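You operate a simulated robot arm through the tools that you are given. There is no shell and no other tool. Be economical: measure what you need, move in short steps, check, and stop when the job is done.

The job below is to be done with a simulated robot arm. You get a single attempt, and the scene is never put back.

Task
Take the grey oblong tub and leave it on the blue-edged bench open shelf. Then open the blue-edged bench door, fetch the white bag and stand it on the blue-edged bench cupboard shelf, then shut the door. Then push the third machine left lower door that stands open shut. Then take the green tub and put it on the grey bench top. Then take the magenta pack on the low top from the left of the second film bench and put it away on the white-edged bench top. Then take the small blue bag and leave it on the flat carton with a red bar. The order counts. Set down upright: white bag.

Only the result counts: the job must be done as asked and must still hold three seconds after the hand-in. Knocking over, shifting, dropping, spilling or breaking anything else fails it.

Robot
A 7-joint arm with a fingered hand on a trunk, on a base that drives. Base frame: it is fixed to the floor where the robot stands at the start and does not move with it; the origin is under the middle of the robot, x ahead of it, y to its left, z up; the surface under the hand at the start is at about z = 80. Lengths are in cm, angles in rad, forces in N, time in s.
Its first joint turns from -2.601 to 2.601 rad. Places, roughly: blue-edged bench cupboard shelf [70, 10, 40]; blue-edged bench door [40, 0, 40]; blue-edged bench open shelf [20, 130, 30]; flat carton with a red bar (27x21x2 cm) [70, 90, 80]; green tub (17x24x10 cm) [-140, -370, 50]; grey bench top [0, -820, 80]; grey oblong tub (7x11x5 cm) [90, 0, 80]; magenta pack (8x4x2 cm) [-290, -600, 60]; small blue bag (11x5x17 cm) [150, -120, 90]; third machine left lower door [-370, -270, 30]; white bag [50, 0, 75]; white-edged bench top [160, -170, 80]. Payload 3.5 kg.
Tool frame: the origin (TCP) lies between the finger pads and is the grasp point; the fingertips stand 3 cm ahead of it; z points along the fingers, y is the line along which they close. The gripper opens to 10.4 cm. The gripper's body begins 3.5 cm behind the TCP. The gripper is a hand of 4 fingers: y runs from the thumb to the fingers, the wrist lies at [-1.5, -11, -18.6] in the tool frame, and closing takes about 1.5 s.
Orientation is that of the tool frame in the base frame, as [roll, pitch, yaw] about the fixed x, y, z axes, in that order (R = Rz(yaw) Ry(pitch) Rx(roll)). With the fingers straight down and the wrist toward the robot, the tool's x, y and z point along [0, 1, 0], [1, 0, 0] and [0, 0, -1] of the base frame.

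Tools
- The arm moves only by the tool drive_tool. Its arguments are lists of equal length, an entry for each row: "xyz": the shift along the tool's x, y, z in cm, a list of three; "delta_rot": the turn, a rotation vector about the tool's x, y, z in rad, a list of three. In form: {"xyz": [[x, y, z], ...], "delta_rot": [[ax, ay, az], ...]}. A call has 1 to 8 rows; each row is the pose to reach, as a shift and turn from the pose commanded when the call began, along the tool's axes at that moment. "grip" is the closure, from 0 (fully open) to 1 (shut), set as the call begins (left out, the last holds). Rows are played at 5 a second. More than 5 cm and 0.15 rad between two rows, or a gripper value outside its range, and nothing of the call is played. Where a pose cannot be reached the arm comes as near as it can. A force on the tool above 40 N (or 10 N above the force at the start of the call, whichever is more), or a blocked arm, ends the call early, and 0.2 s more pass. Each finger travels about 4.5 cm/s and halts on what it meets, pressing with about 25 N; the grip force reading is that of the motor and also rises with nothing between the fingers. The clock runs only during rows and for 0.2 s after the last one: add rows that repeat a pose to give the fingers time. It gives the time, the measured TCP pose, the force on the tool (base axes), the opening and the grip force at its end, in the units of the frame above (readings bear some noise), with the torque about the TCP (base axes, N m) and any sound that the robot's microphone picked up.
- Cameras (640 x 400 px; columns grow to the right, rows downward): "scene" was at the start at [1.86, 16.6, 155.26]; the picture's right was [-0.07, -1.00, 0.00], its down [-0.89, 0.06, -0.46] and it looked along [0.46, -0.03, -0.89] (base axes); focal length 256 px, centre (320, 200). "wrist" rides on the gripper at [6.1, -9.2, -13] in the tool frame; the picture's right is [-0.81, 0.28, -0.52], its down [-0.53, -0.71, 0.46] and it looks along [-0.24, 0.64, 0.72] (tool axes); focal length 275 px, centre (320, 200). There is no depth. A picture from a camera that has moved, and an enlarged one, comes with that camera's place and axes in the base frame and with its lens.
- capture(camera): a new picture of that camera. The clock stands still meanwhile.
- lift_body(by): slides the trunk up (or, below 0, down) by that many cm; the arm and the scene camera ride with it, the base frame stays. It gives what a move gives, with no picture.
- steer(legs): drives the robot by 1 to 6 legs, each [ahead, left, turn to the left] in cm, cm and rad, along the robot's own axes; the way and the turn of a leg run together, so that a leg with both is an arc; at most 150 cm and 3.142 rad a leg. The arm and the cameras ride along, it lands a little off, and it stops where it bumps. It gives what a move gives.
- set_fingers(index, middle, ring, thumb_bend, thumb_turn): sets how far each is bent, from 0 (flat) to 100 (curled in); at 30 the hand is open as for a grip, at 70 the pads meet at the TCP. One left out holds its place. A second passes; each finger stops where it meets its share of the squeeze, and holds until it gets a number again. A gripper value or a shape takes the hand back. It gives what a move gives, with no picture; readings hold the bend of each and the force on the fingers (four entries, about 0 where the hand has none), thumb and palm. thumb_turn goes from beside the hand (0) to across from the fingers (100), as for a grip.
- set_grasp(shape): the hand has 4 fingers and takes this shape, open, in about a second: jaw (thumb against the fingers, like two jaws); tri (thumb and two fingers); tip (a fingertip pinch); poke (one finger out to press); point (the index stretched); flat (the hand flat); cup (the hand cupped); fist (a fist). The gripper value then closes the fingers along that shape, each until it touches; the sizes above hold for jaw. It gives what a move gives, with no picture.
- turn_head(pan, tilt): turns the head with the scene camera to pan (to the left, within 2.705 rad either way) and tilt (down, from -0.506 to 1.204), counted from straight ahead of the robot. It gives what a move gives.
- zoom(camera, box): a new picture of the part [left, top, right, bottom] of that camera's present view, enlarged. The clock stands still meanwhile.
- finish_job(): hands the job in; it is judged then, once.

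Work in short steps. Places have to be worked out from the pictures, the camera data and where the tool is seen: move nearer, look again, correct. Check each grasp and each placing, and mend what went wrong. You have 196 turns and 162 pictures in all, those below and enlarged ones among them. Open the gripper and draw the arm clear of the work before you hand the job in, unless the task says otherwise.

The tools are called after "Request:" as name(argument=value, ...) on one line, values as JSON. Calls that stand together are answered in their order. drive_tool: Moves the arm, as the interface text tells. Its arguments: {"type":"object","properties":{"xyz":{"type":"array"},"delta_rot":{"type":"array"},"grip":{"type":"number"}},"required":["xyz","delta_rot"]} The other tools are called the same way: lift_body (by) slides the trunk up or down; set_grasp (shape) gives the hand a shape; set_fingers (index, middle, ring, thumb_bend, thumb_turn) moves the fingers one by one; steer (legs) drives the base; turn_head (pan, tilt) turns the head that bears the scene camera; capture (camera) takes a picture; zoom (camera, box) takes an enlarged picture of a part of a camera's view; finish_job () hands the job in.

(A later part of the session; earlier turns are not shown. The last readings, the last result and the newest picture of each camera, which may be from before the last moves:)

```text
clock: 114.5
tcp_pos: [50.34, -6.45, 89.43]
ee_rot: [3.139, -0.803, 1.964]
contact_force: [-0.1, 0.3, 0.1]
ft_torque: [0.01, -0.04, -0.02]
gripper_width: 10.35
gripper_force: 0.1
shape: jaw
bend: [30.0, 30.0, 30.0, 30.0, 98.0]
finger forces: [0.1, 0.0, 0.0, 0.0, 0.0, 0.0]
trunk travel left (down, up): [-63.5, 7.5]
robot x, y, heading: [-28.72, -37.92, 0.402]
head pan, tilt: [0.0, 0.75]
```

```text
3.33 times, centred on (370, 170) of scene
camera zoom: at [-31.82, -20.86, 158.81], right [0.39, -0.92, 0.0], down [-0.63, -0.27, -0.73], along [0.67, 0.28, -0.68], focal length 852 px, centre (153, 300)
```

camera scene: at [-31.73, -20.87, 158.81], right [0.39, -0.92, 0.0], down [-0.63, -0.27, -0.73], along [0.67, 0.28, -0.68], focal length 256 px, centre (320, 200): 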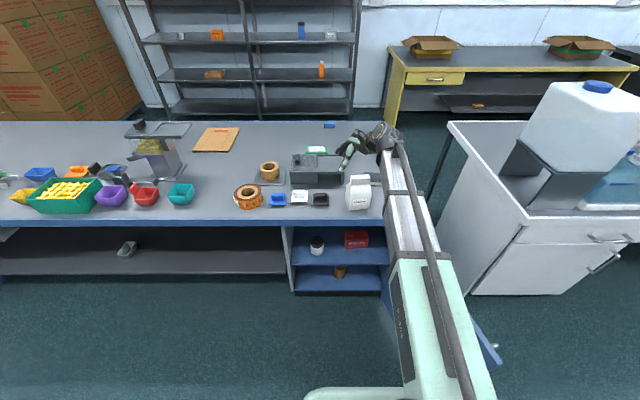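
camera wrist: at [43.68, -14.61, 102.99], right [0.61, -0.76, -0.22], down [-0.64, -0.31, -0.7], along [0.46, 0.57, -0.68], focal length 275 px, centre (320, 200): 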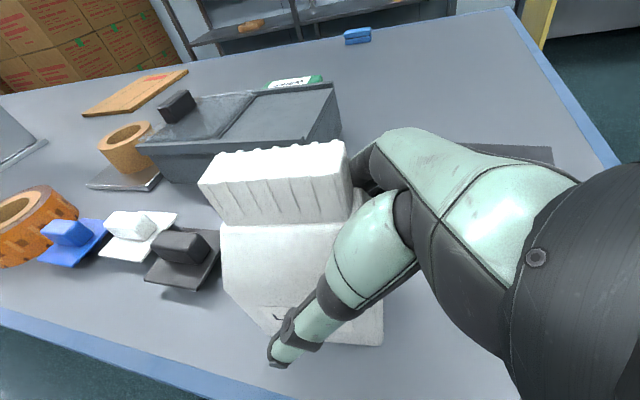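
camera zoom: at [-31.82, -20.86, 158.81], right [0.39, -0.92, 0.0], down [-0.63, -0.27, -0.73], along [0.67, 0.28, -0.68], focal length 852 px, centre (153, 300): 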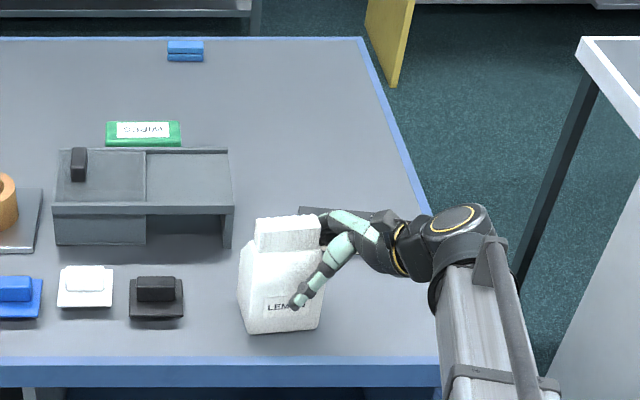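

Thumb in front, fingers behind, no contact. I close the hand on the bag.

Request:
drive_tool(xyz=[[0, 0, 0], [0, 0, 0], [0, 0, 0], [0, 0, 0], [0, 0, 0], [0, 0, 0], [0, 0, 0], [0, 0, 0]], delta_rot=[[0, 0, 0], [0, 0, 0], [0, 0, 0], [0, 0, 0], [0, 0, 0], [0, 0, 0], [0, 0, 0], [0, 0, 0]], grip=1)

Request:
drive_tool(xyz=[[1.4, 0, -1.4], [3.6, 0, -3.5], [6.5, 0, -6.3], [9.3, 0, -9], [9.3, 0, -9]], delta_rot=[[0, 0, 0], [0, 0, 0], [0, 0, 0], [0, 0, 0], [0, 0, 0]])

Request:
capture(camera="scene")

Request:
capture(camera="wrist")

```text
clock: 116.3
tcp_pos: [50.18, -6.42, 89.56]
ee_rot: [3.14, -0.802, 1.962]
contact_force: [-0.6, 0.5, 0.2]
ft_torque: [0.0, -0.02, 0.01]
gripper_width: 6.94
gripper_force: 24.6
shape: jaw
bend: [28.0, 38.0, 35.0, 60.0, 99.0]
finger forces: [12.7, 6.6, 3.1, 0.0, 22.5, 0.1]
trunk travel left (down, up): [-63.5, 7.5]
robot x, y, heading: [-28.75, -38.28, 0.401]
head pan, tilt: [0.0, 0.75]
```

```text
clock: 117.5
tcp_pos: [50.2, -6.44, 102.76]
ee_rot: [3.138, -0.802, 1.965]
contact_force: [-0.1, -0.5, -3.5]
ft_torque: [-0.07, -0.05, -0.01]
gripper_width: 6.96
gripper_force: 25.3
shape: jaw
bend: [28.0, 38.0, 35.0, 60.0, 99.0]
finger forces: [12.9, 6.7, 3.1, 0.0, 22.5, 0.1]
trunk travel left (down, up): [-63.5, 7.5]
robot x, y, heading: [-29.01, -37.87, 0.4]
head pan, tilt: [0.0, 0.75]
```

```text
100 pictures are left
camera scene: at [-31.79, -20.85, 158.8], right [0.39, -0.92, 0.0], down [-0.63, -0.27, -0.73], along [0.67, 0.28, -0.68], focal length 256 px, centre (320, 200)
```

scene: 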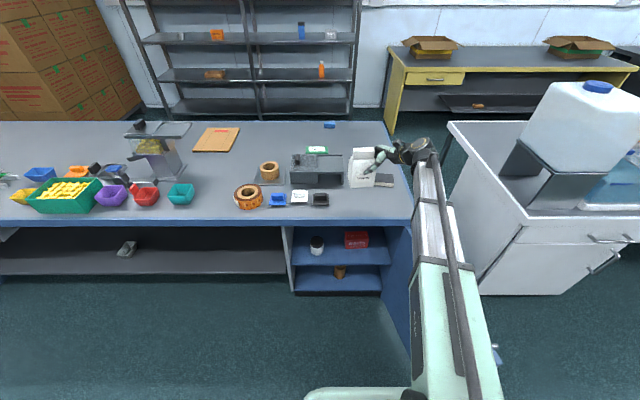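

```text
99 pictures are left
camera wrist: at [43.61, -14.55, 116.24], right [0.61, -0.76, -0.22], down [-0.64, -0.31, -0.7], along [0.46, 0.57, -0.68], focal length 275 px, centre (320, 200)
```

wrist: 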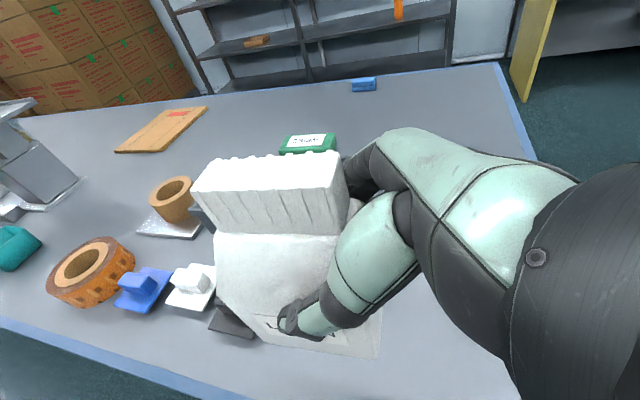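

The bag is held (3.5 N). I drive straight back clear of the bench, then look into the cupboard.

Request:
steer(legs=[[-58, 8, 0]])

Request:
lift_body(by=-36)

Request:
turn_head(pan=0.0, tilt=0.65)

Request:
capture(camera="scene")

```text
clock: 120.8
tcp_pos: [-5.9, -21.9, 102.74]
ee_rot: [3.138, -0.801, 1.962]
contact_force: [-0.6, 0.0, -2.9]
ft_torque: [-0.06, -0.05, -0.03]
gripper_width: 6.93
gripper_force: 24.9
shape: jaw
bend: [28.0, 38.0, 35.0, 60.0, 99.0]
finger forces: [12.9, 6.6, 3.0, 0.1, 22.7, 0.1]
trunk travel left (down, up): [-63.5, 7.5]
robot x, y, heading: [-84.9, -53.08, 0.397]
head pan, tilt: [0.0, 0.75]
```

```text
clock: 124.3
tcp_pos: [-5.75, -21.89, 66.67]
ee_rot: [3.138, -0.799, 1.958]
contact_force: [1.5, -0.3, -2.6]
ft_torque: [-0.08, 0.0, 0.01]
gripper_width: 6.93
gripper_force: 25.2
shape: jaw
bend: [28.0, 38.0, 35.0, 60.0, 99.0]
finger forces: [12.9, 6.7, 3.1, 0.1, 22.6, 0.0]
trunk travel left (down, up): [-27.5, 43.5]
robot x, y, heading: [-84.93, -53.25, 0.392]
head pan, tilt: [0.0, 0.75]
```

```text
clock: 125.0
tcp_pos: [-5.79, -22.01, 66.69]
ee_rot: [-3.141, -0.801, 1.957]
contact_force: [1.1, 0.0, -2.1]
ft_torque: [-0.04, -0.03, -0.01]
gripper_width: 6.94
gripper_force: 25.0
shape: jaw
bend: [28.0, 38.0, 35.0, 60.0, 99.0]
finger forces: [13.0, 6.5, 3.0, 0.0, 22.6, 0.1]
trunk travel left (down, up): [-27.5, 43.5]
robot x, y, heading: [-84.78, -53.08, 0.395]
head pan, tilt: [0.0, 0.649]
```

```text
98 pictures are left
camera scene: at [-87.54, -35.86, 123.66], right [0.39, -0.92, 0.0], down [-0.56, -0.23, -0.8], along [0.73, 0.31, -0.61], focal length 256 px, centre (320, 200)
```

scene: 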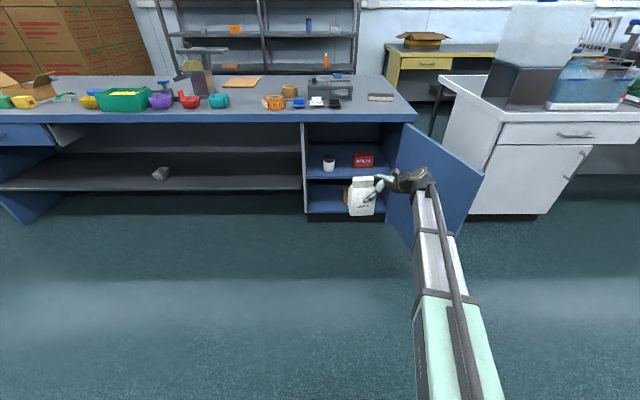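

I zoom into the cupboard to find free shelf space.

Request:
zoom(camera="scene", box=[290, 115, 430, 225])

```text
3.64 times, centred on (360, 170) of scene
camera zoom: at [-87.54, -35.86, 123.66], right [0.39, -0.92, 0.0], down [-0.56, -0.23, -0.8], along [0.73, 0.31, -0.61], focal length 930 px, centre (174, 309)
```

zoom: 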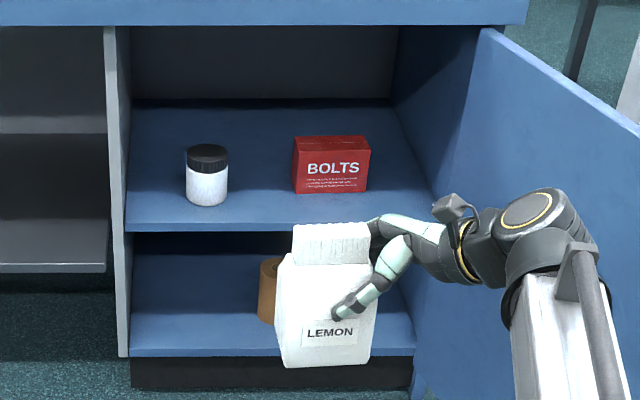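

Shelf top z ≈ 39.5, front edge d ≈ 38.5; the gap between jar (s -1…-8) and BOLTS box (s -20…-33) is centred at s -14. I now yaw the tool by -1.57 rad so it leans into the cupboard.

Request:
drive_tool(xyz=[[0, 0, 0], [0, 0, 0], [0, 0, 0], [0, 0, 0], [0, 0, 0], [0, 0, 0]], delta_rot=[[-0.0935, 0, 0.091], [-0.187, 0, 0.182], [-0.28, 0, 0.273], [-0.374, 0, 0.364], [-0.467, 0, 0.455], [-0.561, 0, 0.545]])

Request:
drive_tool(xyz=[[0, 0, 0], [0, 0, 0], [0, 0, 0], [0, 0, 0], [0, 0, 0], [0, 0, 0]], delta_rot=[[-0.0935, 0, 0.091], [-0.187, 0, 0.182], [-0.28, 0, 0.273], [-0.374, 0, 0.364], [-0.467, 0, 0.455], [-0.561, 0, 0.545]])

Request:
lift_body(by=-14)

Request:
capture(camera="scene")

Request:
capture(camera="wrist")

```text
clock: 126.3
tcp_pos: [-5.87, -22.03, 66.77]
ee_rot: [3.14, -0.802, 1.174]
contact_force: [-0.1, -0.2, -2.2]
ft_torque: [-0.05, 0.02, 0.03]
gripper_width: 6.98
gripper_force: 25.1
shape: jaw
bend: [28.0, 38.0, 35.0, 59.0, 99.0]
finger forces: [13.0, 6.7, 3.2, 0.0, 22.8, 0.0]
trunk travel left (down, up): [-27.5, 43.5]
robot x, y, heading: [-85.01, -53.07, 0.395]
head pan, tilt: [0.0, 0.649]
```

```text
clock: 127.8
tcp_pos: [-5.9, -21.95, 66.85]
ee_rot: [-3.138, -0.802, 0.388]
contact_force: [-0.5, 0.0, -3.2]
ft_torque: [-0.02, 0.08, 0.0]
gripper_width: 6.97
gripper_force: 24.7
shape: jaw
bend: [28.0, 38.0, 35.0, 60.0, 99.0]
finger forces: [12.9, 6.6, 3.1, 0.0, 22.7, 0.1]
trunk travel left (down, up): [-27.5, 43.5]
robot x, y, heading: [-84.97, -53.63, 0.401]
head pan, tilt: [0.0, 0.649]
```

```text
clock: 129.4
tcp_pos: [-5.87, -21.94, 52.79]
ee_rot: [-3.138, -0.8, 0.389]
contact_force: [0.4, 0.0, -2.3]
ft_torque: [-0.05, 0.05, 0.04]
gripper_width: 6.96
gripper_force: 24.9
shape: jaw
bend: [28.0, 38.0, 35.0, 60.0, 99.0]
finger forces: [13.0, 6.6, 3.1, 0.0, 22.8, 0.0]
trunk travel left (down, up): [-13.5, 57.5]
robot x, y, heading: [-84.9, -53.02, 0.394]
head pan, tilt: [0.0, 0.649]
```

```text
96 pictures are left
camera scene: at [-87.54, -35.86, 109.67], right [0.39, -0.92, 0.0], down [-0.56, -0.23, -0.8], along [0.73, 0.31, -0.6], focal length 256 px, centre (320, 200)
```

scene: 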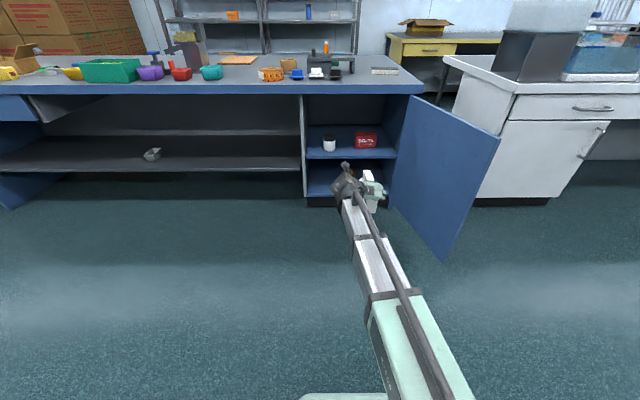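

```text
95 pictures are left
camera wrist: at [-14.17, -15.37, 66.26], right [-0.76, -0.61, -0.22], down [-0.31, 0.64, -0.7], along [0.57, -0.46, -0.68], focal length 275 px, centre (320, 200)
```

wrist: 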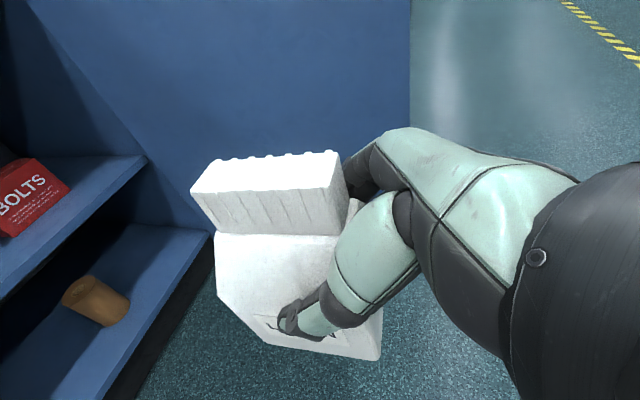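

Bag and hand are set; bag bottom is ~3.5 cm above shelf level. I lower 1 cm and drive in the first part, aiming at s -13.

Request:
lift_body(by=-1)

Request:
steer(legs=[[40, 4.8, 0]])

Request:
capture(camera="scene")

Request:
capture(camera="wrist")

```text
clock: 130.0
tcp_pos: [-5.89, -21.87, 51.77]
ee_rot: [-3.139, -0.802, 0.391]
contact_force: [-0.2, -0.4, -2.8]
ft_torque: [-0.05, 0.07, 0.01]
gripper_width: 6.95
gripper_force: 25.3
shape: jaw
bend: [28.0, 38.0, 35.0, 60.0, 99.0]
finger forces: [13.0, 6.6, 3.1, 0.0, 22.7, 0.0]
trunk travel left (down, up): [-12.5, 58.5]
robot x, y, heading: [-84.84, -53.2, 0.39]
head pan, tilt: [0.0, 0.649]
```

```text
clock: 132.5
tcp_pos: [29.5, -1.97, 51.75]
ee_rot: [-3.14, -0.8, 0.392]
contact_force: [-1.2, 0.6, -2.3]
ft_torque: [-0.04, 0.06, 0.0]
gripper_width: 6.94
gripper_force: 24.8
shape: jaw
bend: [28.0, 38.0, 35.0, 60.0, 99.0]
finger forces: [13.0, 6.5, 3.2, 0.1, 22.7, 0.0]
trunk travel left (down, up): [-12.5, 58.5]
robot x, y, heading: [-49.81, -33.3, 0.394]
head pan, tilt: [0.0, 0.649]
```

```text
94 pictures are left
camera scene: at [-52.11, -15.79, 108.66], right [0.38, -0.92, 0.0], down [-0.56, -0.23, -0.8], along [0.74, 0.31, -0.6], focal length 256 px, centre (320, 200)
```

scene: 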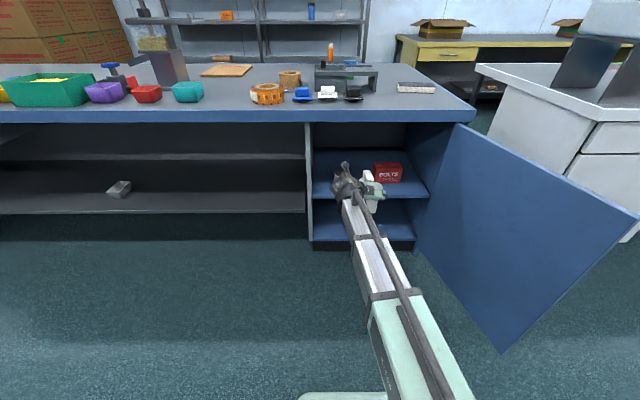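

```text
93 pictures are left
camera wrist: at [21.28, 4.65, 65.25], right [-0.76, -0.61, -0.22], down [-0.31, 0.64, -0.7], along [0.57, -0.46, -0.68], focal length 275 px, centre (320, 200)
```

wrist: 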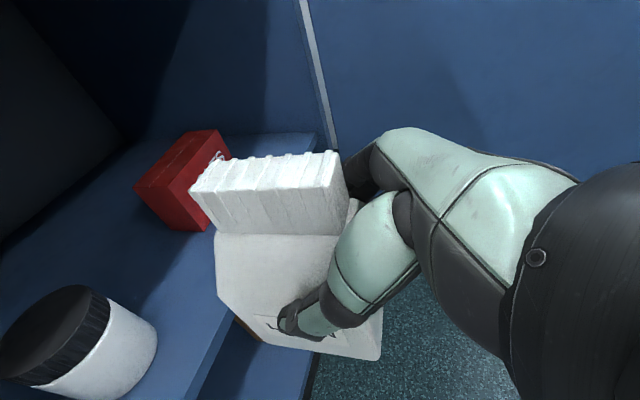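

Jar at left and box at right both leave clearance. I drive the last 16.5 cm.

Request:
steer(legs=[[16.5, 0, 0]])

Request:
capture(camera="wrist")

Request:
zoom(camera="scene", box=[280, 90, 460, 260])

```text
clock: 134.0
tcp_pos: [44.87, 4.56, 51.78]
ee_rot: [-3.139, -0.802, 0.394]
contact_force: [-0.4, -0.3, -1.5]
ft_torque: [-0.05, 0.04, 0.01]
gripper_width: 6.94
gripper_force: 24.7
shape: jaw
bend: [28.0, 38.0, 35.0, 60.0, 99.0]
finger forces: [13.0, 6.7, 3.2, 0.0, 22.7, 0.0]
trunk travel left (down, up): [-12.5, 58.5]
robot x, y, heading: [-34.09, -26.49, 0.395]
head pan, tilt: [0.0, 0.649]
```

```text
92 pictures are left
camera wrist: at [36.59, 11.19, 65.25], right [-0.76, -0.61, -0.22], down [-0.31, 0.64, -0.7], along [0.57, -0.46, -0.68], focal length 275 px, centre (320, 200)
```

wrist: 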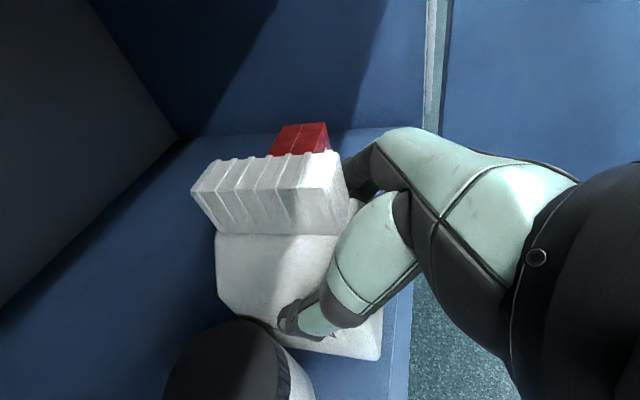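

```text
2.35 times, centred on (370, 175) of scene
camera zoom: at [-36.77, -9.38, 108.66], right [0.39, -0.92, 0.0], down [-0.56, -0.23, -0.8], along [0.73, 0.31, -0.6], focal length 602 px, centre (202, 259)
```

zoom: 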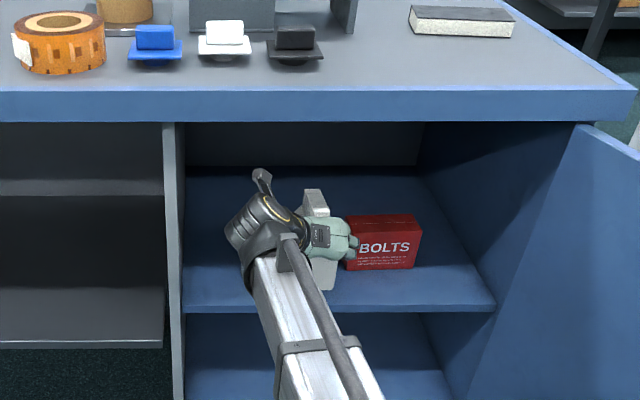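

The jar's lid is close to the thumb side, so I shift 1.3 cm right and 0.5 cm back, and then lower the bag gently.

Request:
drive_tool(xyz=[[-0.35, 1.3, -0.36], [-0.9, 1.3, 0.2], [-1.4, 1.3, 0.7], [-1.4, 1.3, 0.7]], delta_rot=[[0, 0, 0], [0, 0, 0], [0, 0, 0], [0, 0, 0]])

```text
clock: 135.0
tcp_pos: [44.96, 3.24, 50.25]
ee_rot: [-3.14, -0.802, 0.392]
contact_force: [-0.3, 0.7, -2.9]
ft_torque: [-0.01, 0.08, -0.01]
gripper_width: 6.95
gripper_force: 24.7
shape: jaw
bend: [28.0, 38.0, 35.0, 60.0, 99.0]
finger forces: [13.0, 6.5, 3.2, 0.0, 22.8, 0.0]
trunk travel left (down, up): [-12.5, 58.5]
robot x, y, heading: [-33.76, -26.69, 0.396]
head pan, tilt: [0.0, 0.649]
```

Bag bottom should now be about 1 cm above the shelf. I lower in small steps until contact.

Request:
drive_tool(xyz=[[-0.25, 0, 0.24], [-0.5, 0, 0.49], [-0.7, 0, 0.68], [-0.7, 0, 0.68]], delta_rot=[[0, 0, 0], [0, 0, 0], [0, 0, 0], [0, 0, 0]])

```text
clock: 136.0
tcp_pos: [44.82, 3.23, 49.48]
ee_rot: [-3.139, -0.802, 0.392]
contact_force: [-0.3, -0.8, 9.3]
ft_torque: [-0.2, -0.19, 0.02]
gripper_width: 6.89
gripper_force: 25.5
shape: jaw
bend: [28.0, 38.0, 35.0, 59.0, 99.0]
finger forces: [13.1, 7.1, 3.3, 0.0, 23.4, 0.0]
trunk travel left (down, up): [-12.5, 58.5]
robot x, y, heading: [-34.07, -27.16, 0.393]
head pan, tilt: [0.0, 0.649]
```

The bag touches the shelf. I release by opening the fingers on the right and the thumb only a little.

Request:
set_fingers(index=20, middle=22, ring=22, thumb_bend=50)

Request:
capture(camera="wrist")

Request:
zoom(camera="scene", box=[280, 90, 460, 260])

```text
clock: 137.0
tcp_pos: [44.96, 3.27, 49.29]
ee_rot: [-3.139, -0.802, 0.394]
contact_force: [0.3, 0.5, 0.6]
ft_torque: [0.02, 0.0, 0.02]
gripper_width: 9.19
gripper_force: 0.0
shape: fingers
bend: [20.0, 22.0, 22.0, 50.0, 100.0]
finger forces: [0.1, 0.0, 0.0, 0.0, 0.1, 0.0]
trunk travel left (down, up): [-12.5, 58.5]
robot x, y, heading: [-34.02, -26.62, 0.395]
head pan, tilt: [0.0, 0.649]
```

```text
90 pictures are left
camera wrist: at [36.64, 9.82, 62.82], right [-0.76, -0.61, -0.22], down [-0.31, 0.64, -0.7], along [0.57, -0.46, -0.68], focal length 275 px, centre (320, 200)
```

wrist: 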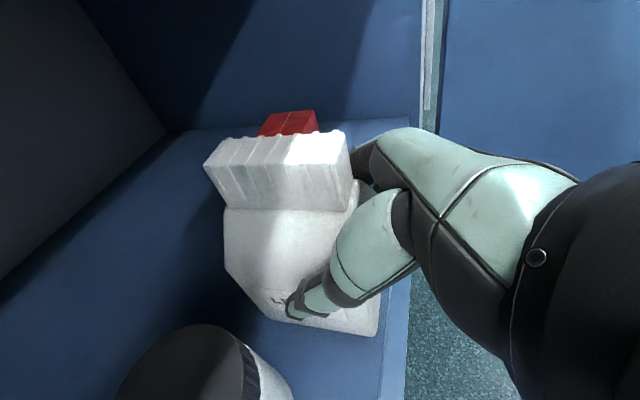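

```text
2.35 times, centred on (370, 175) of scene
camera zoom: at [-36.79, -9.38, 108.67], right [0.39, -0.92, 0.0], down [-0.56, -0.23, -0.8], along [0.73, 0.31, -0.6], focal length 602 px, centre (202, 259)
```

zoom: 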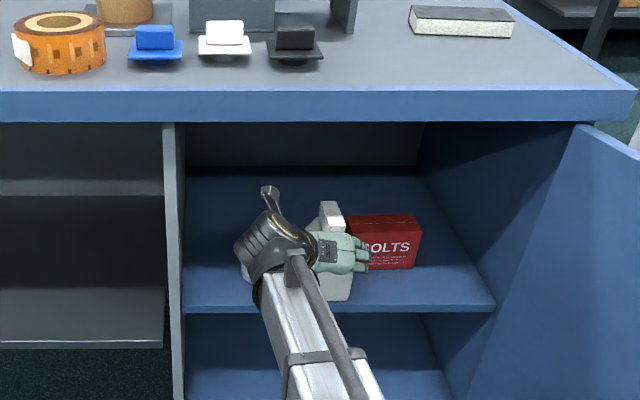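

The bag stands free. I drive straight back out of the cupboard.

Request:
steer(legs=[[-12, 0, 0]])

Request:
steer(legs=[[-45, 0, 0]])

Request:
capture(camera="scene")

```text
clock: 138.2
tcp_pos: [33.91, -1.41, 49.32]
ee_rot: [-3.139, -0.801, 0.391]
contact_force: [0.3, -0.9, 0.5]
ft_torque: [0.04, 0.01, 0.01]
gripper_width: 9.21
gripper_force: 0.0
shape: fingers
bend: [20.0, 22.0, 22.0, 50.0, 100.0]
finger forces: [0.1, 0.1, 0.0, 0.0, 0.1, 0.1]
trunk travel left (down, up): [-12.5, 58.5]
robot x, y, heading: [-45.12, -31.51, 0.398]
head pan, tilt: [0.0, 0.649]
```

```text
clock: 140.9
tcp_pos: [-7.33, -18.12, 49.31]
ee_rot: [-3.139, -0.801, 0.401]
contact_force: [0.1, 0.2, 0.4]
ft_torque: [0.01, -0.03, -0.01]
gripper_width: 9.19
gripper_force: 0.1
shape: fingers
bend: [20.0, 22.0, 22.0, 50.0, 100.0]
finger forces: [0.0, 0.1, 0.0, 0.0, 0.0, 0.0]
trunk travel left (down, up): [-12.5, 58.5]
robot x, y, heading: [-86.02, -48.37, 0.405]
head pan, tilt: [0.0, 0.649]
```

```text
88 pictures are left
camera scene: at [-88.86, -31.38, 108.67], right [0.39, -0.92, 0.0], down [-0.56, -0.24, -0.8], along [0.73, 0.31, -0.6], focal length 256 px, centre (320, 200)
```

scene: 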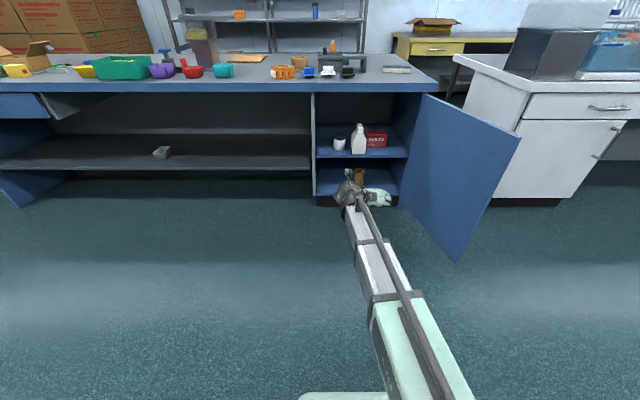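

The bag stands upright between jar and box. To shut the door I go over it with the hand raised and come down on its outer (right) side.

Request:
lift_body(by=40)

Request:
lift_body(by=10)

Request:
steer(legs=[[2, -69, 0]])

Request:
set_grasp(shape="fist")

Request:
capture(camera="scene")

```text
clock: 144.7
tcp_pos: [-7.29, -18.05, 89.44]
ee_rot: [-3.14, -0.802, 0.403]
contact_force: [-0.5, 0.0, 0.3]
ft_torque: [-0.02, -0.01, -0.02]
gripper_width: 9.19
gripper_force: 0.1
shape: fingers
bend: [20.0, 22.0, 22.0, 50.0, 100.0]
finger forces: [0.0, 0.0, 0.0, 0.0, 0.1, 0.1]
trunk travel left (down, up): [-52.5, 18.5]
robot x, y, heading: [-86.22, -48.83, 0.403]
head pan, tilt: [0.0, 0.649]
```

```text
clock: 146.1
tcp_pos: [-7.36, -18.11, 99.33]
ee_rot: [-3.14, -0.803, 0.403]
contact_force: [-0.9, 0.5, -0.7]
ft_torque: [-0.02, 0.0, 0.0]
gripper_width: 9.2
gripper_force: 0.0
shape: fingers
bend: [20.0, 22.0, 22.0, 50.0, 100.0]
finger forces: [0.0, 0.1, 0.0, 0.1, 0.0, 0.1]
trunk travel left (down, up): [-62.5, 8.5]
robot x, y, heading: [-85.89, -48.82, 0.404]
head pan, tilt: [0.0, 0.649]
```

```text
clock: 149.8
tcp_pos: [21.73, -79.6, 99.22]
ee_rot: [3.141, -0.802, 0.413]
contact_force: [0.1, -0.3, 0.1]
ft_torque: [-0.01, 0.03, 0.0]
gripper_width: 9.21
gripper_force: 0.0
shape: fingers
bend: [20.0, 22.0, 22.0, 50.0, 100.0]
finger forces: [0.0, 0.1, 0.0, 0.0, 0.1, 0.1]
trunk travel left (down, up): [-62.5, 8.5]
robot x, y, heading: [-56.59, -111.06, 0.416]
head pan, tilt: [0.0, 0.649]
```

```text
clock: 150.7
tcp_pos: [21.71, -79.56, 99.45]
ee_rot: [-3.141, -0.802, 0.409]
contact_force: [0.5, 0.3, -0.1]
ft_torque: [0.0, 0.01, -0.04]
gripper_width: 0.0
gripper_force: 0.0
shape: fist
bend: [100.0, 100.0, 100.0, 86.0, 85.0]
finger forces: [0.0, 0.1, 0.0, 0.1, 0.1, 0.0]
trunk travel left (down, up): [-62.5, 8.5]
robot x, y, heading: [-56.81, -110.84, 0.415]
head pan, tilt: [0.0, 0.649]
```

```text
87 pictures are left
camera scene: at [-59.76, -93.7, 158.67], right [0.4, -0.92, 0.0], down [-0.55, -0.24, -0.8], along [0.73, 0.32, -0.6], focal length 256 px, centre (320, 200)
```

scene: 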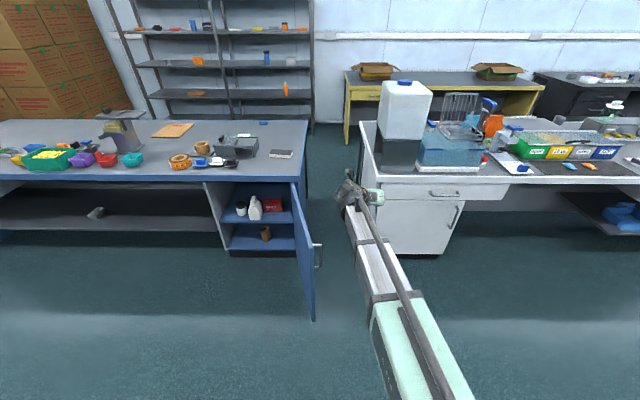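

The hand is right of the door. I lower the trunk 48 cm, move ahead a little, then sweep left with the base.

Request:
lift_body(by=-40)

Request:
lift_body(by=-10)

Request:
steer(legs=[[8, 0, 0], [0, 30, 0]])

Request:
capture(camera="scene")

```text
clock: 154.6
tcp_pos: [21.76, -79.61, 59.37]
ee_rot: [-3.14, -0.8, 0.41]
contact_force: [-0.1, -0.4, -0.1]
ft_torque: [0.01, 0.03, -0.01]
gripper_width: 0.02
gripper_force: 0.1
shape: fist
bend: [100.0, 100.0, 100.0, 86.0, 85.0]
finger forces: [0.0, 0.0, 0.0, 0.1, 0.0, 0.0]
trunk travel left (down, up): [-22.5, 48.5]
robot x, y, heading: [-56.82, -111.48, 0.415]
head pan, tilt: [0.0, 0.649]
```

```text
clock: 155.9
tcp_pos: [21.75, -79.69, 49.34]
ee_rot: [-3.138, -0.803, 0.409]
contact_force: [-0.2, 0.3, -0.2]
ft_torque: [0.0, -0.01, -0.02]
gripper_width: 0.01
gripper_force: 0.1
shape: fist
bend: [100.0, 100.0, 100.0, 86.0, 85.0]
finger forces: [0.0, 0.0, 0.0, 0.1, 0.0, 0.0]
trunk travel left (down, up): [-12.5, 58.5]
robot x, y, heading: [-56.48, -111.15, 0.414]
head pan, tilt: [0.0, 0.649]
```

```text
clock: 158.1
tcp_pos: [21.73, -60.81, 49.22]
ee_rot: [-3.14, -0.801, 0.408]
contact_force: [-1.1, 0.1, -1.2]
ft_torque: [-0.01, 0.02, 0.01]
gripper_width: 0.0
gripper_force: 0.0
shape: fist
bend: [100.0, 100.0, 100.0, 86.0, 85.0]
finger forces: [0.0, 0.0, 0.0, 0.0, 0.1, 0.0]
trunk travel left (down, up): [-12.5, 58.5]
robot x, y, heading: [-56.55, -92.39, 0.413]
head pan, tilt: [0.0, 0.649]
stopped in leg 2: the robot was blocked; the commanded pose is now the measured one
```

```text
86 pictures are left
camera scene: at [-59.45, -74.54, 108.67], right [0.4, -0.92, 0.0], down [-0.55, -0.24, -0.8], along [0.73, 0.32, -0.6], focal length 256 px, centre (320, 200)
```

scene: 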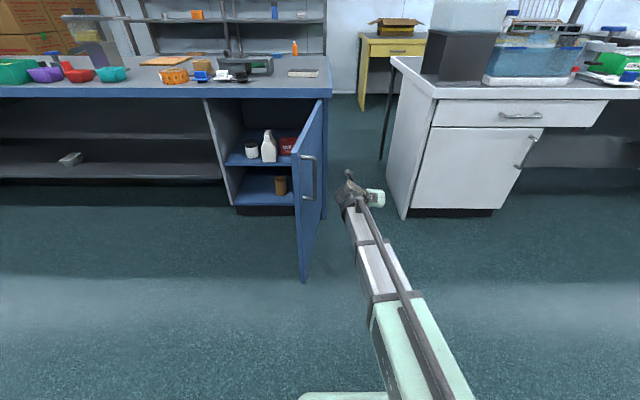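

The door has moved to about 80°, though the base reports a block. I try a further short push to the left.

Request:
steer(legs=[[0, 8, 0]])

Request:
capture(camera="scene")

Request:
capture(camera="wrist")

```text
clock: 159.1
tcp_pos: [18.43, -53.66, 49.23]
ee_rot: [-3.138, -0.8, 0.403]
contact_force: [-0.1, -0.4, -0.3]
ft_torque: [0.02, 0.03, -0.02]
gripper_width: 0.0
gripper_force: 0.1
shape: fist
bend: [100.0, 100.0, 100.0, 86.0, 85.0]
finger forces: [0.0, 0.0, 0.0, 0.0, 0.0, 0.0]
trunk travel left (down, up): [-12.5, 58.5]
robot x, y, heading: [-60.06, -84.43, 0.409]
head pan, tilt: [0.0, 0.649]
```

```text
85 pictures are left
camera scene: at [-62.64, -67.2, 108.67], right [0.4, -0.92, 0.0], down [-0.55, -0.24, -0.8], along [0.73, 0.32, -0.6], focal length 256 px, centre (320, 200)
```

scene: 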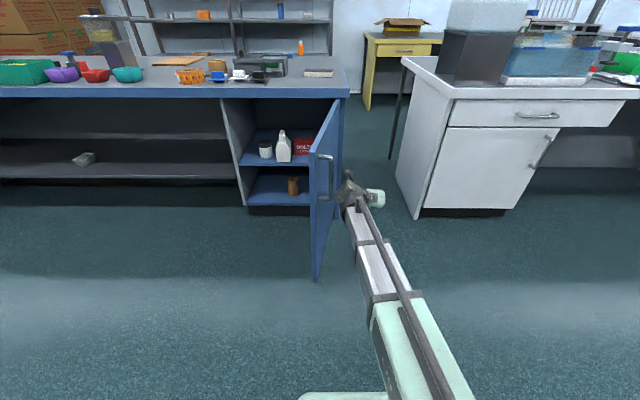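

```text
84 pictures are left
camera wrist: at [10.25, -47.12, 62.7], right [-0.75, -0.62, -0.22], down [-0.32, 0.64, -0.7], along [0.57, -0.45, -0.68], focal length 275 px, centre (320, 200)
```

wrist: 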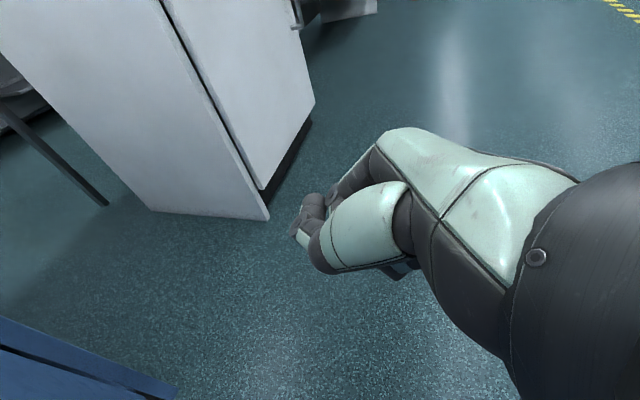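

The motion works and the door follows. I continue pushing left and forward along its arc.

Request:
steer(legs=[[6, 14, 0], [8, 12, 0]])

Request:
capture(camera="scene")

```text
clock: 161.5
tcp_pos: [21.14, -24.16, 49.15]
ee_rot: [-3.139, -0.799, 0.404]
contact_force: [-0.3, -0.4, -0.9]
ft_torque: [0.01, 0.01, 0.01]
gripper_width: 0.0
gripper_force: 0.0
shape: fist
bend: [100.0, 100.0, 100.0, 86.0, 85.0]
finger forces: [0.1, 0.0, 0.1, 0.0, 0.1, 0.0]
trunk travel left (down, up): [-12.5, 58.5]
robot x, y, heading: [-57.08, -55.09, 0.411]
head pan, tilt: [0.0, 0.649]
```

```text
83 pictures are left
camera scene: at [-60.0, -37.75, 108.67], right [0.4, -0.92, 0.0], down [-0.55, -0.24, -0.8], along [0.73, 0.32, -0.6], focal length 256 px, centre (320, 200)
```

scene: 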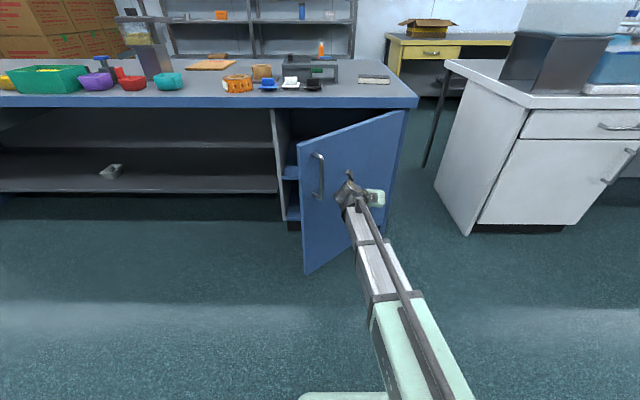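

The door is about 38° open. I push on left and forward.

Request:
steer(legs=[[0, 12, 0], [10, 6, 0]])

Request:
capture(camera="scene")

```text
clock: 162.8
tcp_pos: [16.82, -13.74, 49.18]
ee_rot: [-3.136, -0.799, 0.392]
contact_force: [-0.5, -0.7, -0.3]
ft_torque: [0.05, 0.07, -0.01]
gripper_width: 9.62
gripper_force: 0.0
shape: fist
bend: [100.0, 100.0, 100.0, 86.0, 85.0]
finger forces: [0.0, 0.0, 0.0, 0.0, 0.0, 0.0]
trunk travel left (down, up): [-12.5, 58.5]
robot x, y, heading: [-62.13, -44.11, 0.409]
head pan, tilt: [0.0, 0.649]
stopped in leg 1: the force on the tool passed its limit at 52 N (the readings are from after the stop); the commanded pose is now the measured one
```

```text
82 pictures are left
camera scene: at [-64.7, -26.89, 108.67], right [0.4, -0.92, 0.0], down [-0.55, -0.24, -0.8], along [0.73, 0.32, -0.6], focal length 256 px, centre (320, 200)
```

scene: 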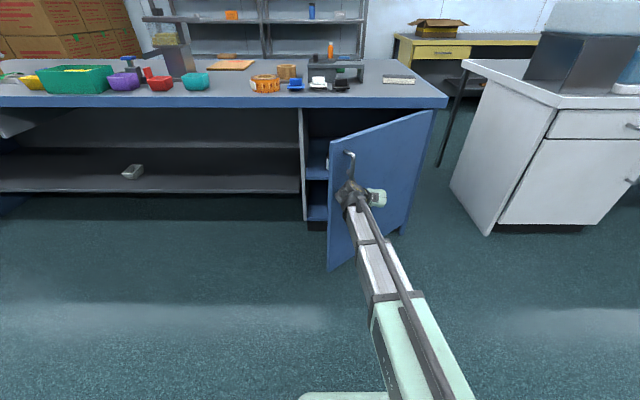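

The wrist ran into the handle. I back off, shift left, and push forward with the fist onto the handle/edge zone.

Request:
steer(legs=[[-18, 0, 0], [0, 9, 0], [22, 0, 0]])

Request:
capture(camera="scene")

```text
clock: 163.6
tcp_pos: [16.49, -14.63, 49.32]
ee_rot: [-3.134, -0.802, 0.38]
contact_force: [2.2, -1.8, 0.2]
ft_torque: [0.13, 0.2, 0.01]
gripper_width: 9.59
gripper_force: 0.1
shape: fist
bend: [100.0, 100.0, 100.0, 86.0, 85.0]
finger forces: [0.1, 0.1, 0.1, 0.0, 0.0, 0.0]
trunk travel left (down, up): [-12.5, 58.5]
robot x, y, heading: [-62.45, -44.55, 0.406]
head pan, tilt: [0.0, 0.649]
stopped in leg 1: the force on the tool passed its limit at 60 N (the readings are from after the stop); the commanded pose is now the measured one
```

```text
81 pictures are left
camera scene: at [-65.48, -27.27, 108.66], right [0.4, -0.92, 0.0], down [-0.55, -0.24, -0.8], along [0.73, 0.32, -0.6], focal length 256 px, centre (320, 200)
```

scene: 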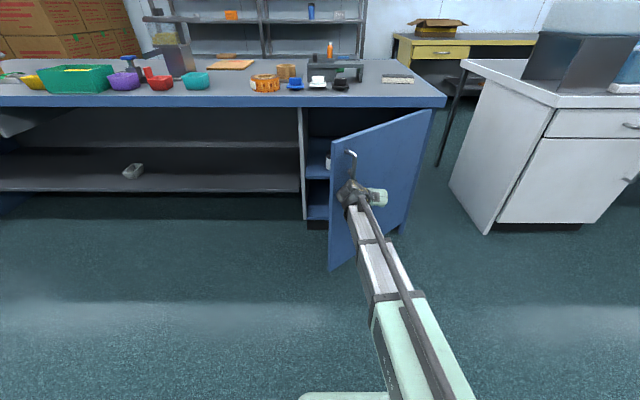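

Something of the wrist is caught on the handle when pulling back; I first move right to free it.

Request:
steer(legs=[[0, -7, 0]])

Request:
zoom(camera="scene", box=[290, 90, 450, 280])

```text
clock: 164.6
tcp_pos: [19.25, -20.86, 49.29]
ee_rot: [-3.134, -0.802, 0.382]
contact_force: [0.2, 1.0, 0.3]
ft_torque: [0.01, -0.01, 0.03]
gripper_width: 9.58
gripper_force: 0.0
shape: fist
bend: [100.0, 100.0, 100.0, 86.0, 85.0]
finger forces: [0.0, 0.0, 0.1, 0.1, 0.0, 0.0]
trunk travel left (down, up): [-12.5, 58.5]
robot x, y, heading: [-60.3, -50.91, 0.405]
head pan, tilt: [0.0, 0.649]
```

```text
2.11 times, centred on (370, 185) of scene
camera zoom: at [-62.76, -33.58, 108.67], right [0.4, -0.92, 0.0], down [-0.55, -0.24, -0.8], along [0.73, 0.32, -0.6], focal length 538 px, centre (215, 232)
```

zoom: 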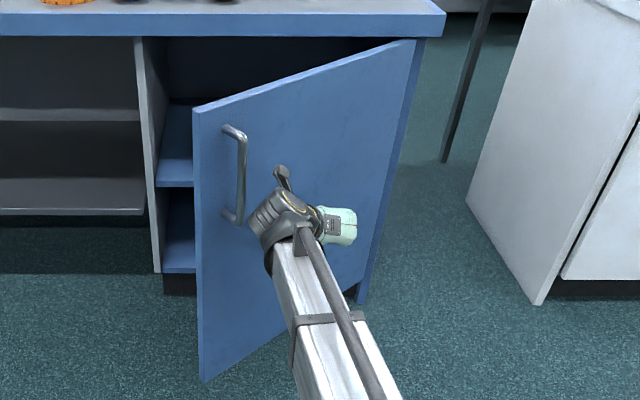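

Free now. I back off fully, shift left, then push forward.

Request:
steer(legs=[[-22, 0, 0], [0, 18, 0], [22, 0, 0]])

Request:
capture(camera="scene")

```text
clock: 168.6
tcp_pos: [10.21, -4.76, 49.01]
ee_rot: [-3.124, -0.796, 0.381]
contact_force: [-3.1, 1.4, -7.1]
ft_torque: [-0.12, -0.43, -0.01]
gripper_width: 9.57
gripper_force: 0.1
shape: fist
bend: [100.0, 100.0, 100.0, 86.0, 86.0]
finger forces: [0.1, 0.0, 0.0, 0.0, 7.9, 0.0]
trunk travel left (down, up): [-12.5, 58.5]
robot x, y, heading: [-68.57, -34.96, 0.413]
head pan, tilt: [0.0, 0.649]
stopped in leg 3: the force on the tool passed its limit at 54 N (the readings are from after the stop); the commanded pose is now the measured one
```

```text
79 pictures are left
camera scene: at [-71.29, -17.78, 108.66], right [0.4, -0.92, 0.0], down [-0.55, -0.24, -0.8], along [0.73, 0.32, -0.6], focal length 256 px, centre (320, 200)
```

scene: 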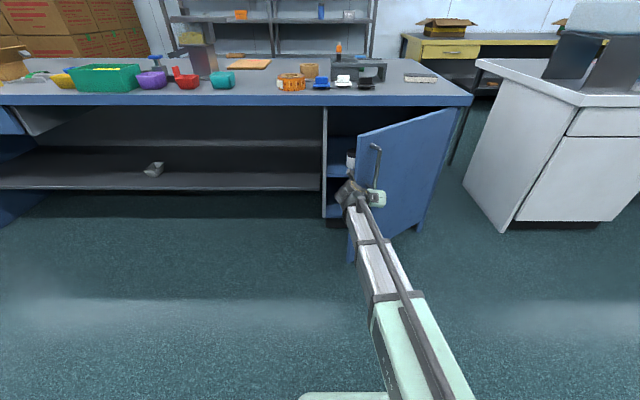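

The impact exceeded the force limit but the hand is on the door near its edge. I try a short forward push.

Request:
steer(legs=[[5, 0, 0]])

Request:
zoom(camera="scene", box=[300, 90, 480, 280])

Request:
capture(camera="wrist")

```text
clock: 169.4
tcp_pos: [10.92, -3.89, 48.66]
ee_rot: [-3.121, -0.791, 0.384]
contact_force: [-2.0, 1.1, -10.4]
ft_torque: [-0.11, -0.46, -0.04]
gripper_width: 9.62
gripper_force: 0.0
shape: fist
bend: [100.0, 100.0, 100.0, 86.0, 86.0]
finger forces: [0.0, 0.1, 0.0, 0.1, 8.4, 0.0]
trunk travel left (down, up): [-12.5, 58.5]
robot x, y, heading: [-67.26, -34.48, 0.411]
head pan, tilt: [0.0, 0.649]
stopped in leg 1: the force on the tool passed its limit at 57 N (the readings are from after the stop); the commanded pose is now the measured one
```

```text
2.11 times, centred on (390, 185) of scene
camera zoom: at [-70.18, -17.28, 108.67], right [0.4, -0.92, 0.0], down [-0.55, -0.24, -0.8], along [0.73, 0.32, -0.61], focal length 538 px, centre (173, 232)
```

zoom: 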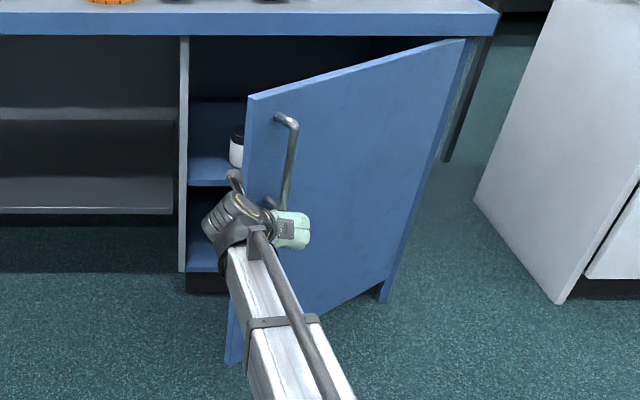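

```text
77 pictures are left
camera wrist: at [2.8, 2.61, 62.3], right [-0.76, -0.61, -0.22], down [-0.33, 0.65, -0.69], along [0.56, -0.45, -0.69], focal length 275 px, centre (320, 200)
```

wrist: 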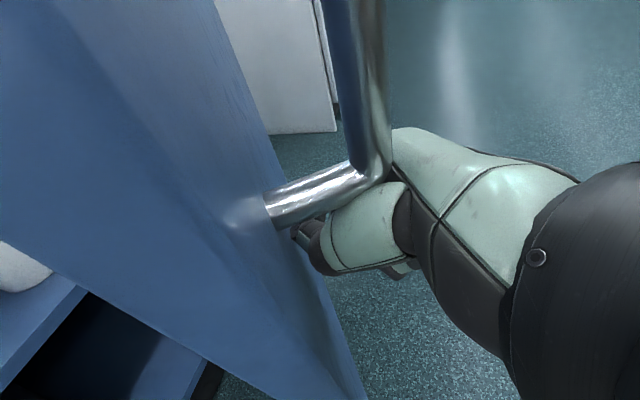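

The handle's lower end sits on the back of the hand with the wrist outside the edge. I back off, lower 11 cm (below the handle), shift right 9 cm, and push again.

Request:
steer(legs=[[-14, 0, 0]])

Request:
lift_body(by=-11.5)

Request:
steer(legs=[[0, -9, 0], [9, 0, 0]])

Request:
capture(camera="scene")

```text
clock: 170.7
tcp_pos: [-1.57, -9.41, 48.72]
ee_rot: [-3.125, -0.791, 0.384]
contact_force: [-0.5, 0.0, 0.2]
ft_torque: [-0.02, -0.03, 0.01]
gripper_width: 9.58
gripper_force: 0.0
shape: fist
bend: [100.0, 100.0, 100.0, 86.0, 85.0]
finger forces: [0.0, 0.1, 0.0, 0.1, 0.0, 0.1]
trunk travel left (down, up): [-12.5, 58.5]
robot x, y, heading: [-79.8, -40.11, 0.408]
head pan, tilt: [0.0, 0.649]
```

```text
clock: 172.2
tcp_pos: [-1.7, -9.42, 37.4]
ee_rot: [-3.124, -0.791, 0.386]
contact_force: [0.4, 0.6, 0.7]
ft_torque: [0.0, -0.02, 0.01]
gripper_width: 9.61
gripper_force: 0.0
shape: fist
bend: [100.0, 100.0, 100.0, 86.0, 85.0]
finger forces: [0.0, 0.1, 0.1, 0.1, 0.0, 0.0]
trunk travel left (down, up): [-1.0, 70.0]
robot x, y, heading: [-79.63, -40.21, 0.407]
head pan, tilt: [0.0, 0.649]
```

```text
clock: 174.0
tcp_pos: [10.21, -14.07, 37.36]
ee_rot: [-3.123, -0.794, 0.384]
contact_force: [-0.6, 0.8, -1.0]
ft_torque: [0.0, -0.01, 0.02]
gripper_width: 9.6
gripper_force: 0.0
shape: fist
bend: [100.0, 100.0, 100.0, 86.0, 85.0]
finger forces: [0.0, 0.0, 0.1, 0.0, 0.0, 0.1]
trunk travel left (down, up): [-1.0, 70.0]
robot x, y, heading: [-67.72, -44.64, 0.41]
head pan, tilt: [0.0, 0.649]
```

```text
76 pictures are left
camera scene: at [-70.91, -27.48, 97.17], right [0.4, -0.92, 0.0], down [-0.55, -0.24, -0.8], along [0.73, 0.32, -0.6], focal length 256 px, centre (320, 200)
```

scene: 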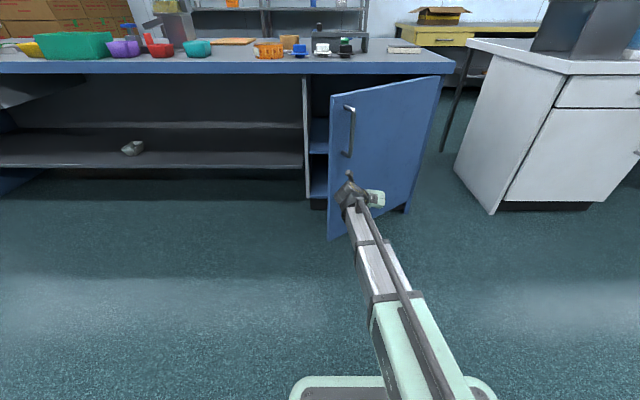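

The hand is now on the outer face below the handle. I push forward in short legs.

Request:
steer(legs=[[8, 0, 0], [8, 1, 0]])

Request:
capture(camera="scene")

```text
clock: 175.7
tcp_pos: [24.27, -7.11, 37.2]
ee_rot: [-3.126, -0.793, 0.385]
contact_force: [-0.5, -0.1, -0.9]
ft_torque: [0.01, 0.04, -0.02]
gripper_width: 9.58
gripper_force: 0.1
shape: fist
bend: [100.0, 100.0, 100.0, 86.0, 85.0]
finger forces: [0.1, 0.0, 0.1, 0.0, 0.0, 0.0]
trunk travel left (down, up): [-1.0, 70.0]
robot x, y, heading: [-54.38, -37.45, 0.41]
head pan, tilt: [0.0, 0.649]
```

```text
75 pictures are left
camera scene: at [-56.86, -20.32, 97.17], right [0.4, -0.92, 0.0], down [-0.56, -0.24, -0.8], along [0.73, 0.32, -0.6], focal length 256 px, centre (320, 200)
```

scene: 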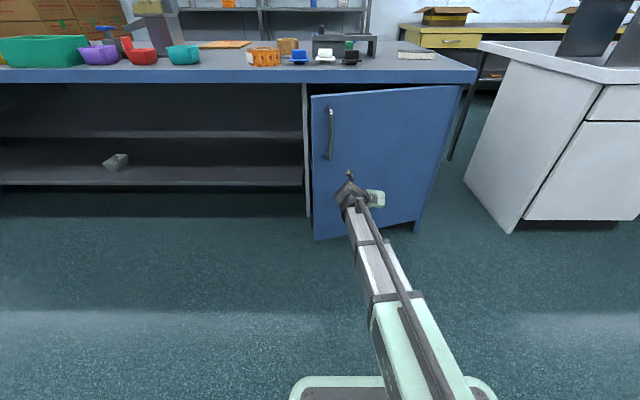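

Only about 12° remain. I push further in small legs.

Request:
steer(legs=[[6, 1, 0]])

Request:
steer(legs=[[5, 0, 0]])

Request:
capture(camera="scene")

```text
clock: 176.7
tcp_pos: [29.6, -3.73, 37.29]
ee_rot: [-3.126, -0.793, 0.383]
contact_force: [-0.1, -0.7, 0.1]
ft_torque: [-0.02, 0.01, 0.02]
gripper_width: 9.62
gripper_force: 0.0
shape: fist
bend: [100.0, 100.0, 100.0, 86.0, 85.0]
finger forces: [0.1, 0.0, 0.0, 0.1, 0.0, 0.1]
trunk travel left (down, up): [-1.0, 70.0]
robot x, y, heading: [-48.69, -34.22, 0.412]
head pan, tilt: [0.0, 0.649]
```

```text
clock: 177.6
tcp_pos: [34.1, -1.71, 37.31]
ee_rot: [-3.125, -0.793, 0.387]
contact_force: [0.3, 0.0, -0.4]
ft_torque: [-0.04, 0.02, 0.05]
gripper_width: 9.62
gripper_force: 0.0
shape: fist
bend: [100.0, 100.0, 100.0, 86.0, 85.0]
finger forces: [0.1, 0.0, 0.0, 0.0, 0.1, 0.0]
trunk travel left (down, up): [-1.0, 70.0]
robot x, y, heading: [-44.33, -32.34, 0.405]
head pan, tilt: [0.0, 0.649]
```

```text
74 pictures are left
camera scene: at [-47.14, -15.02, 97.17], right [0.4, -0.92, 0.0], down [-0.55, -0.24, -0.8], along [0.73, 0.32, -0.6], focal length 256 px, centre (320, 200)
```

scene: 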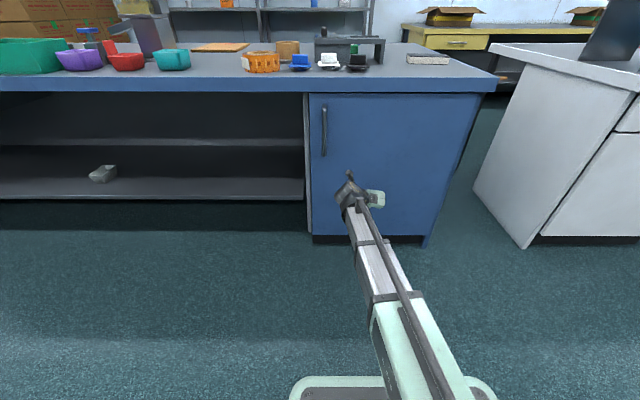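

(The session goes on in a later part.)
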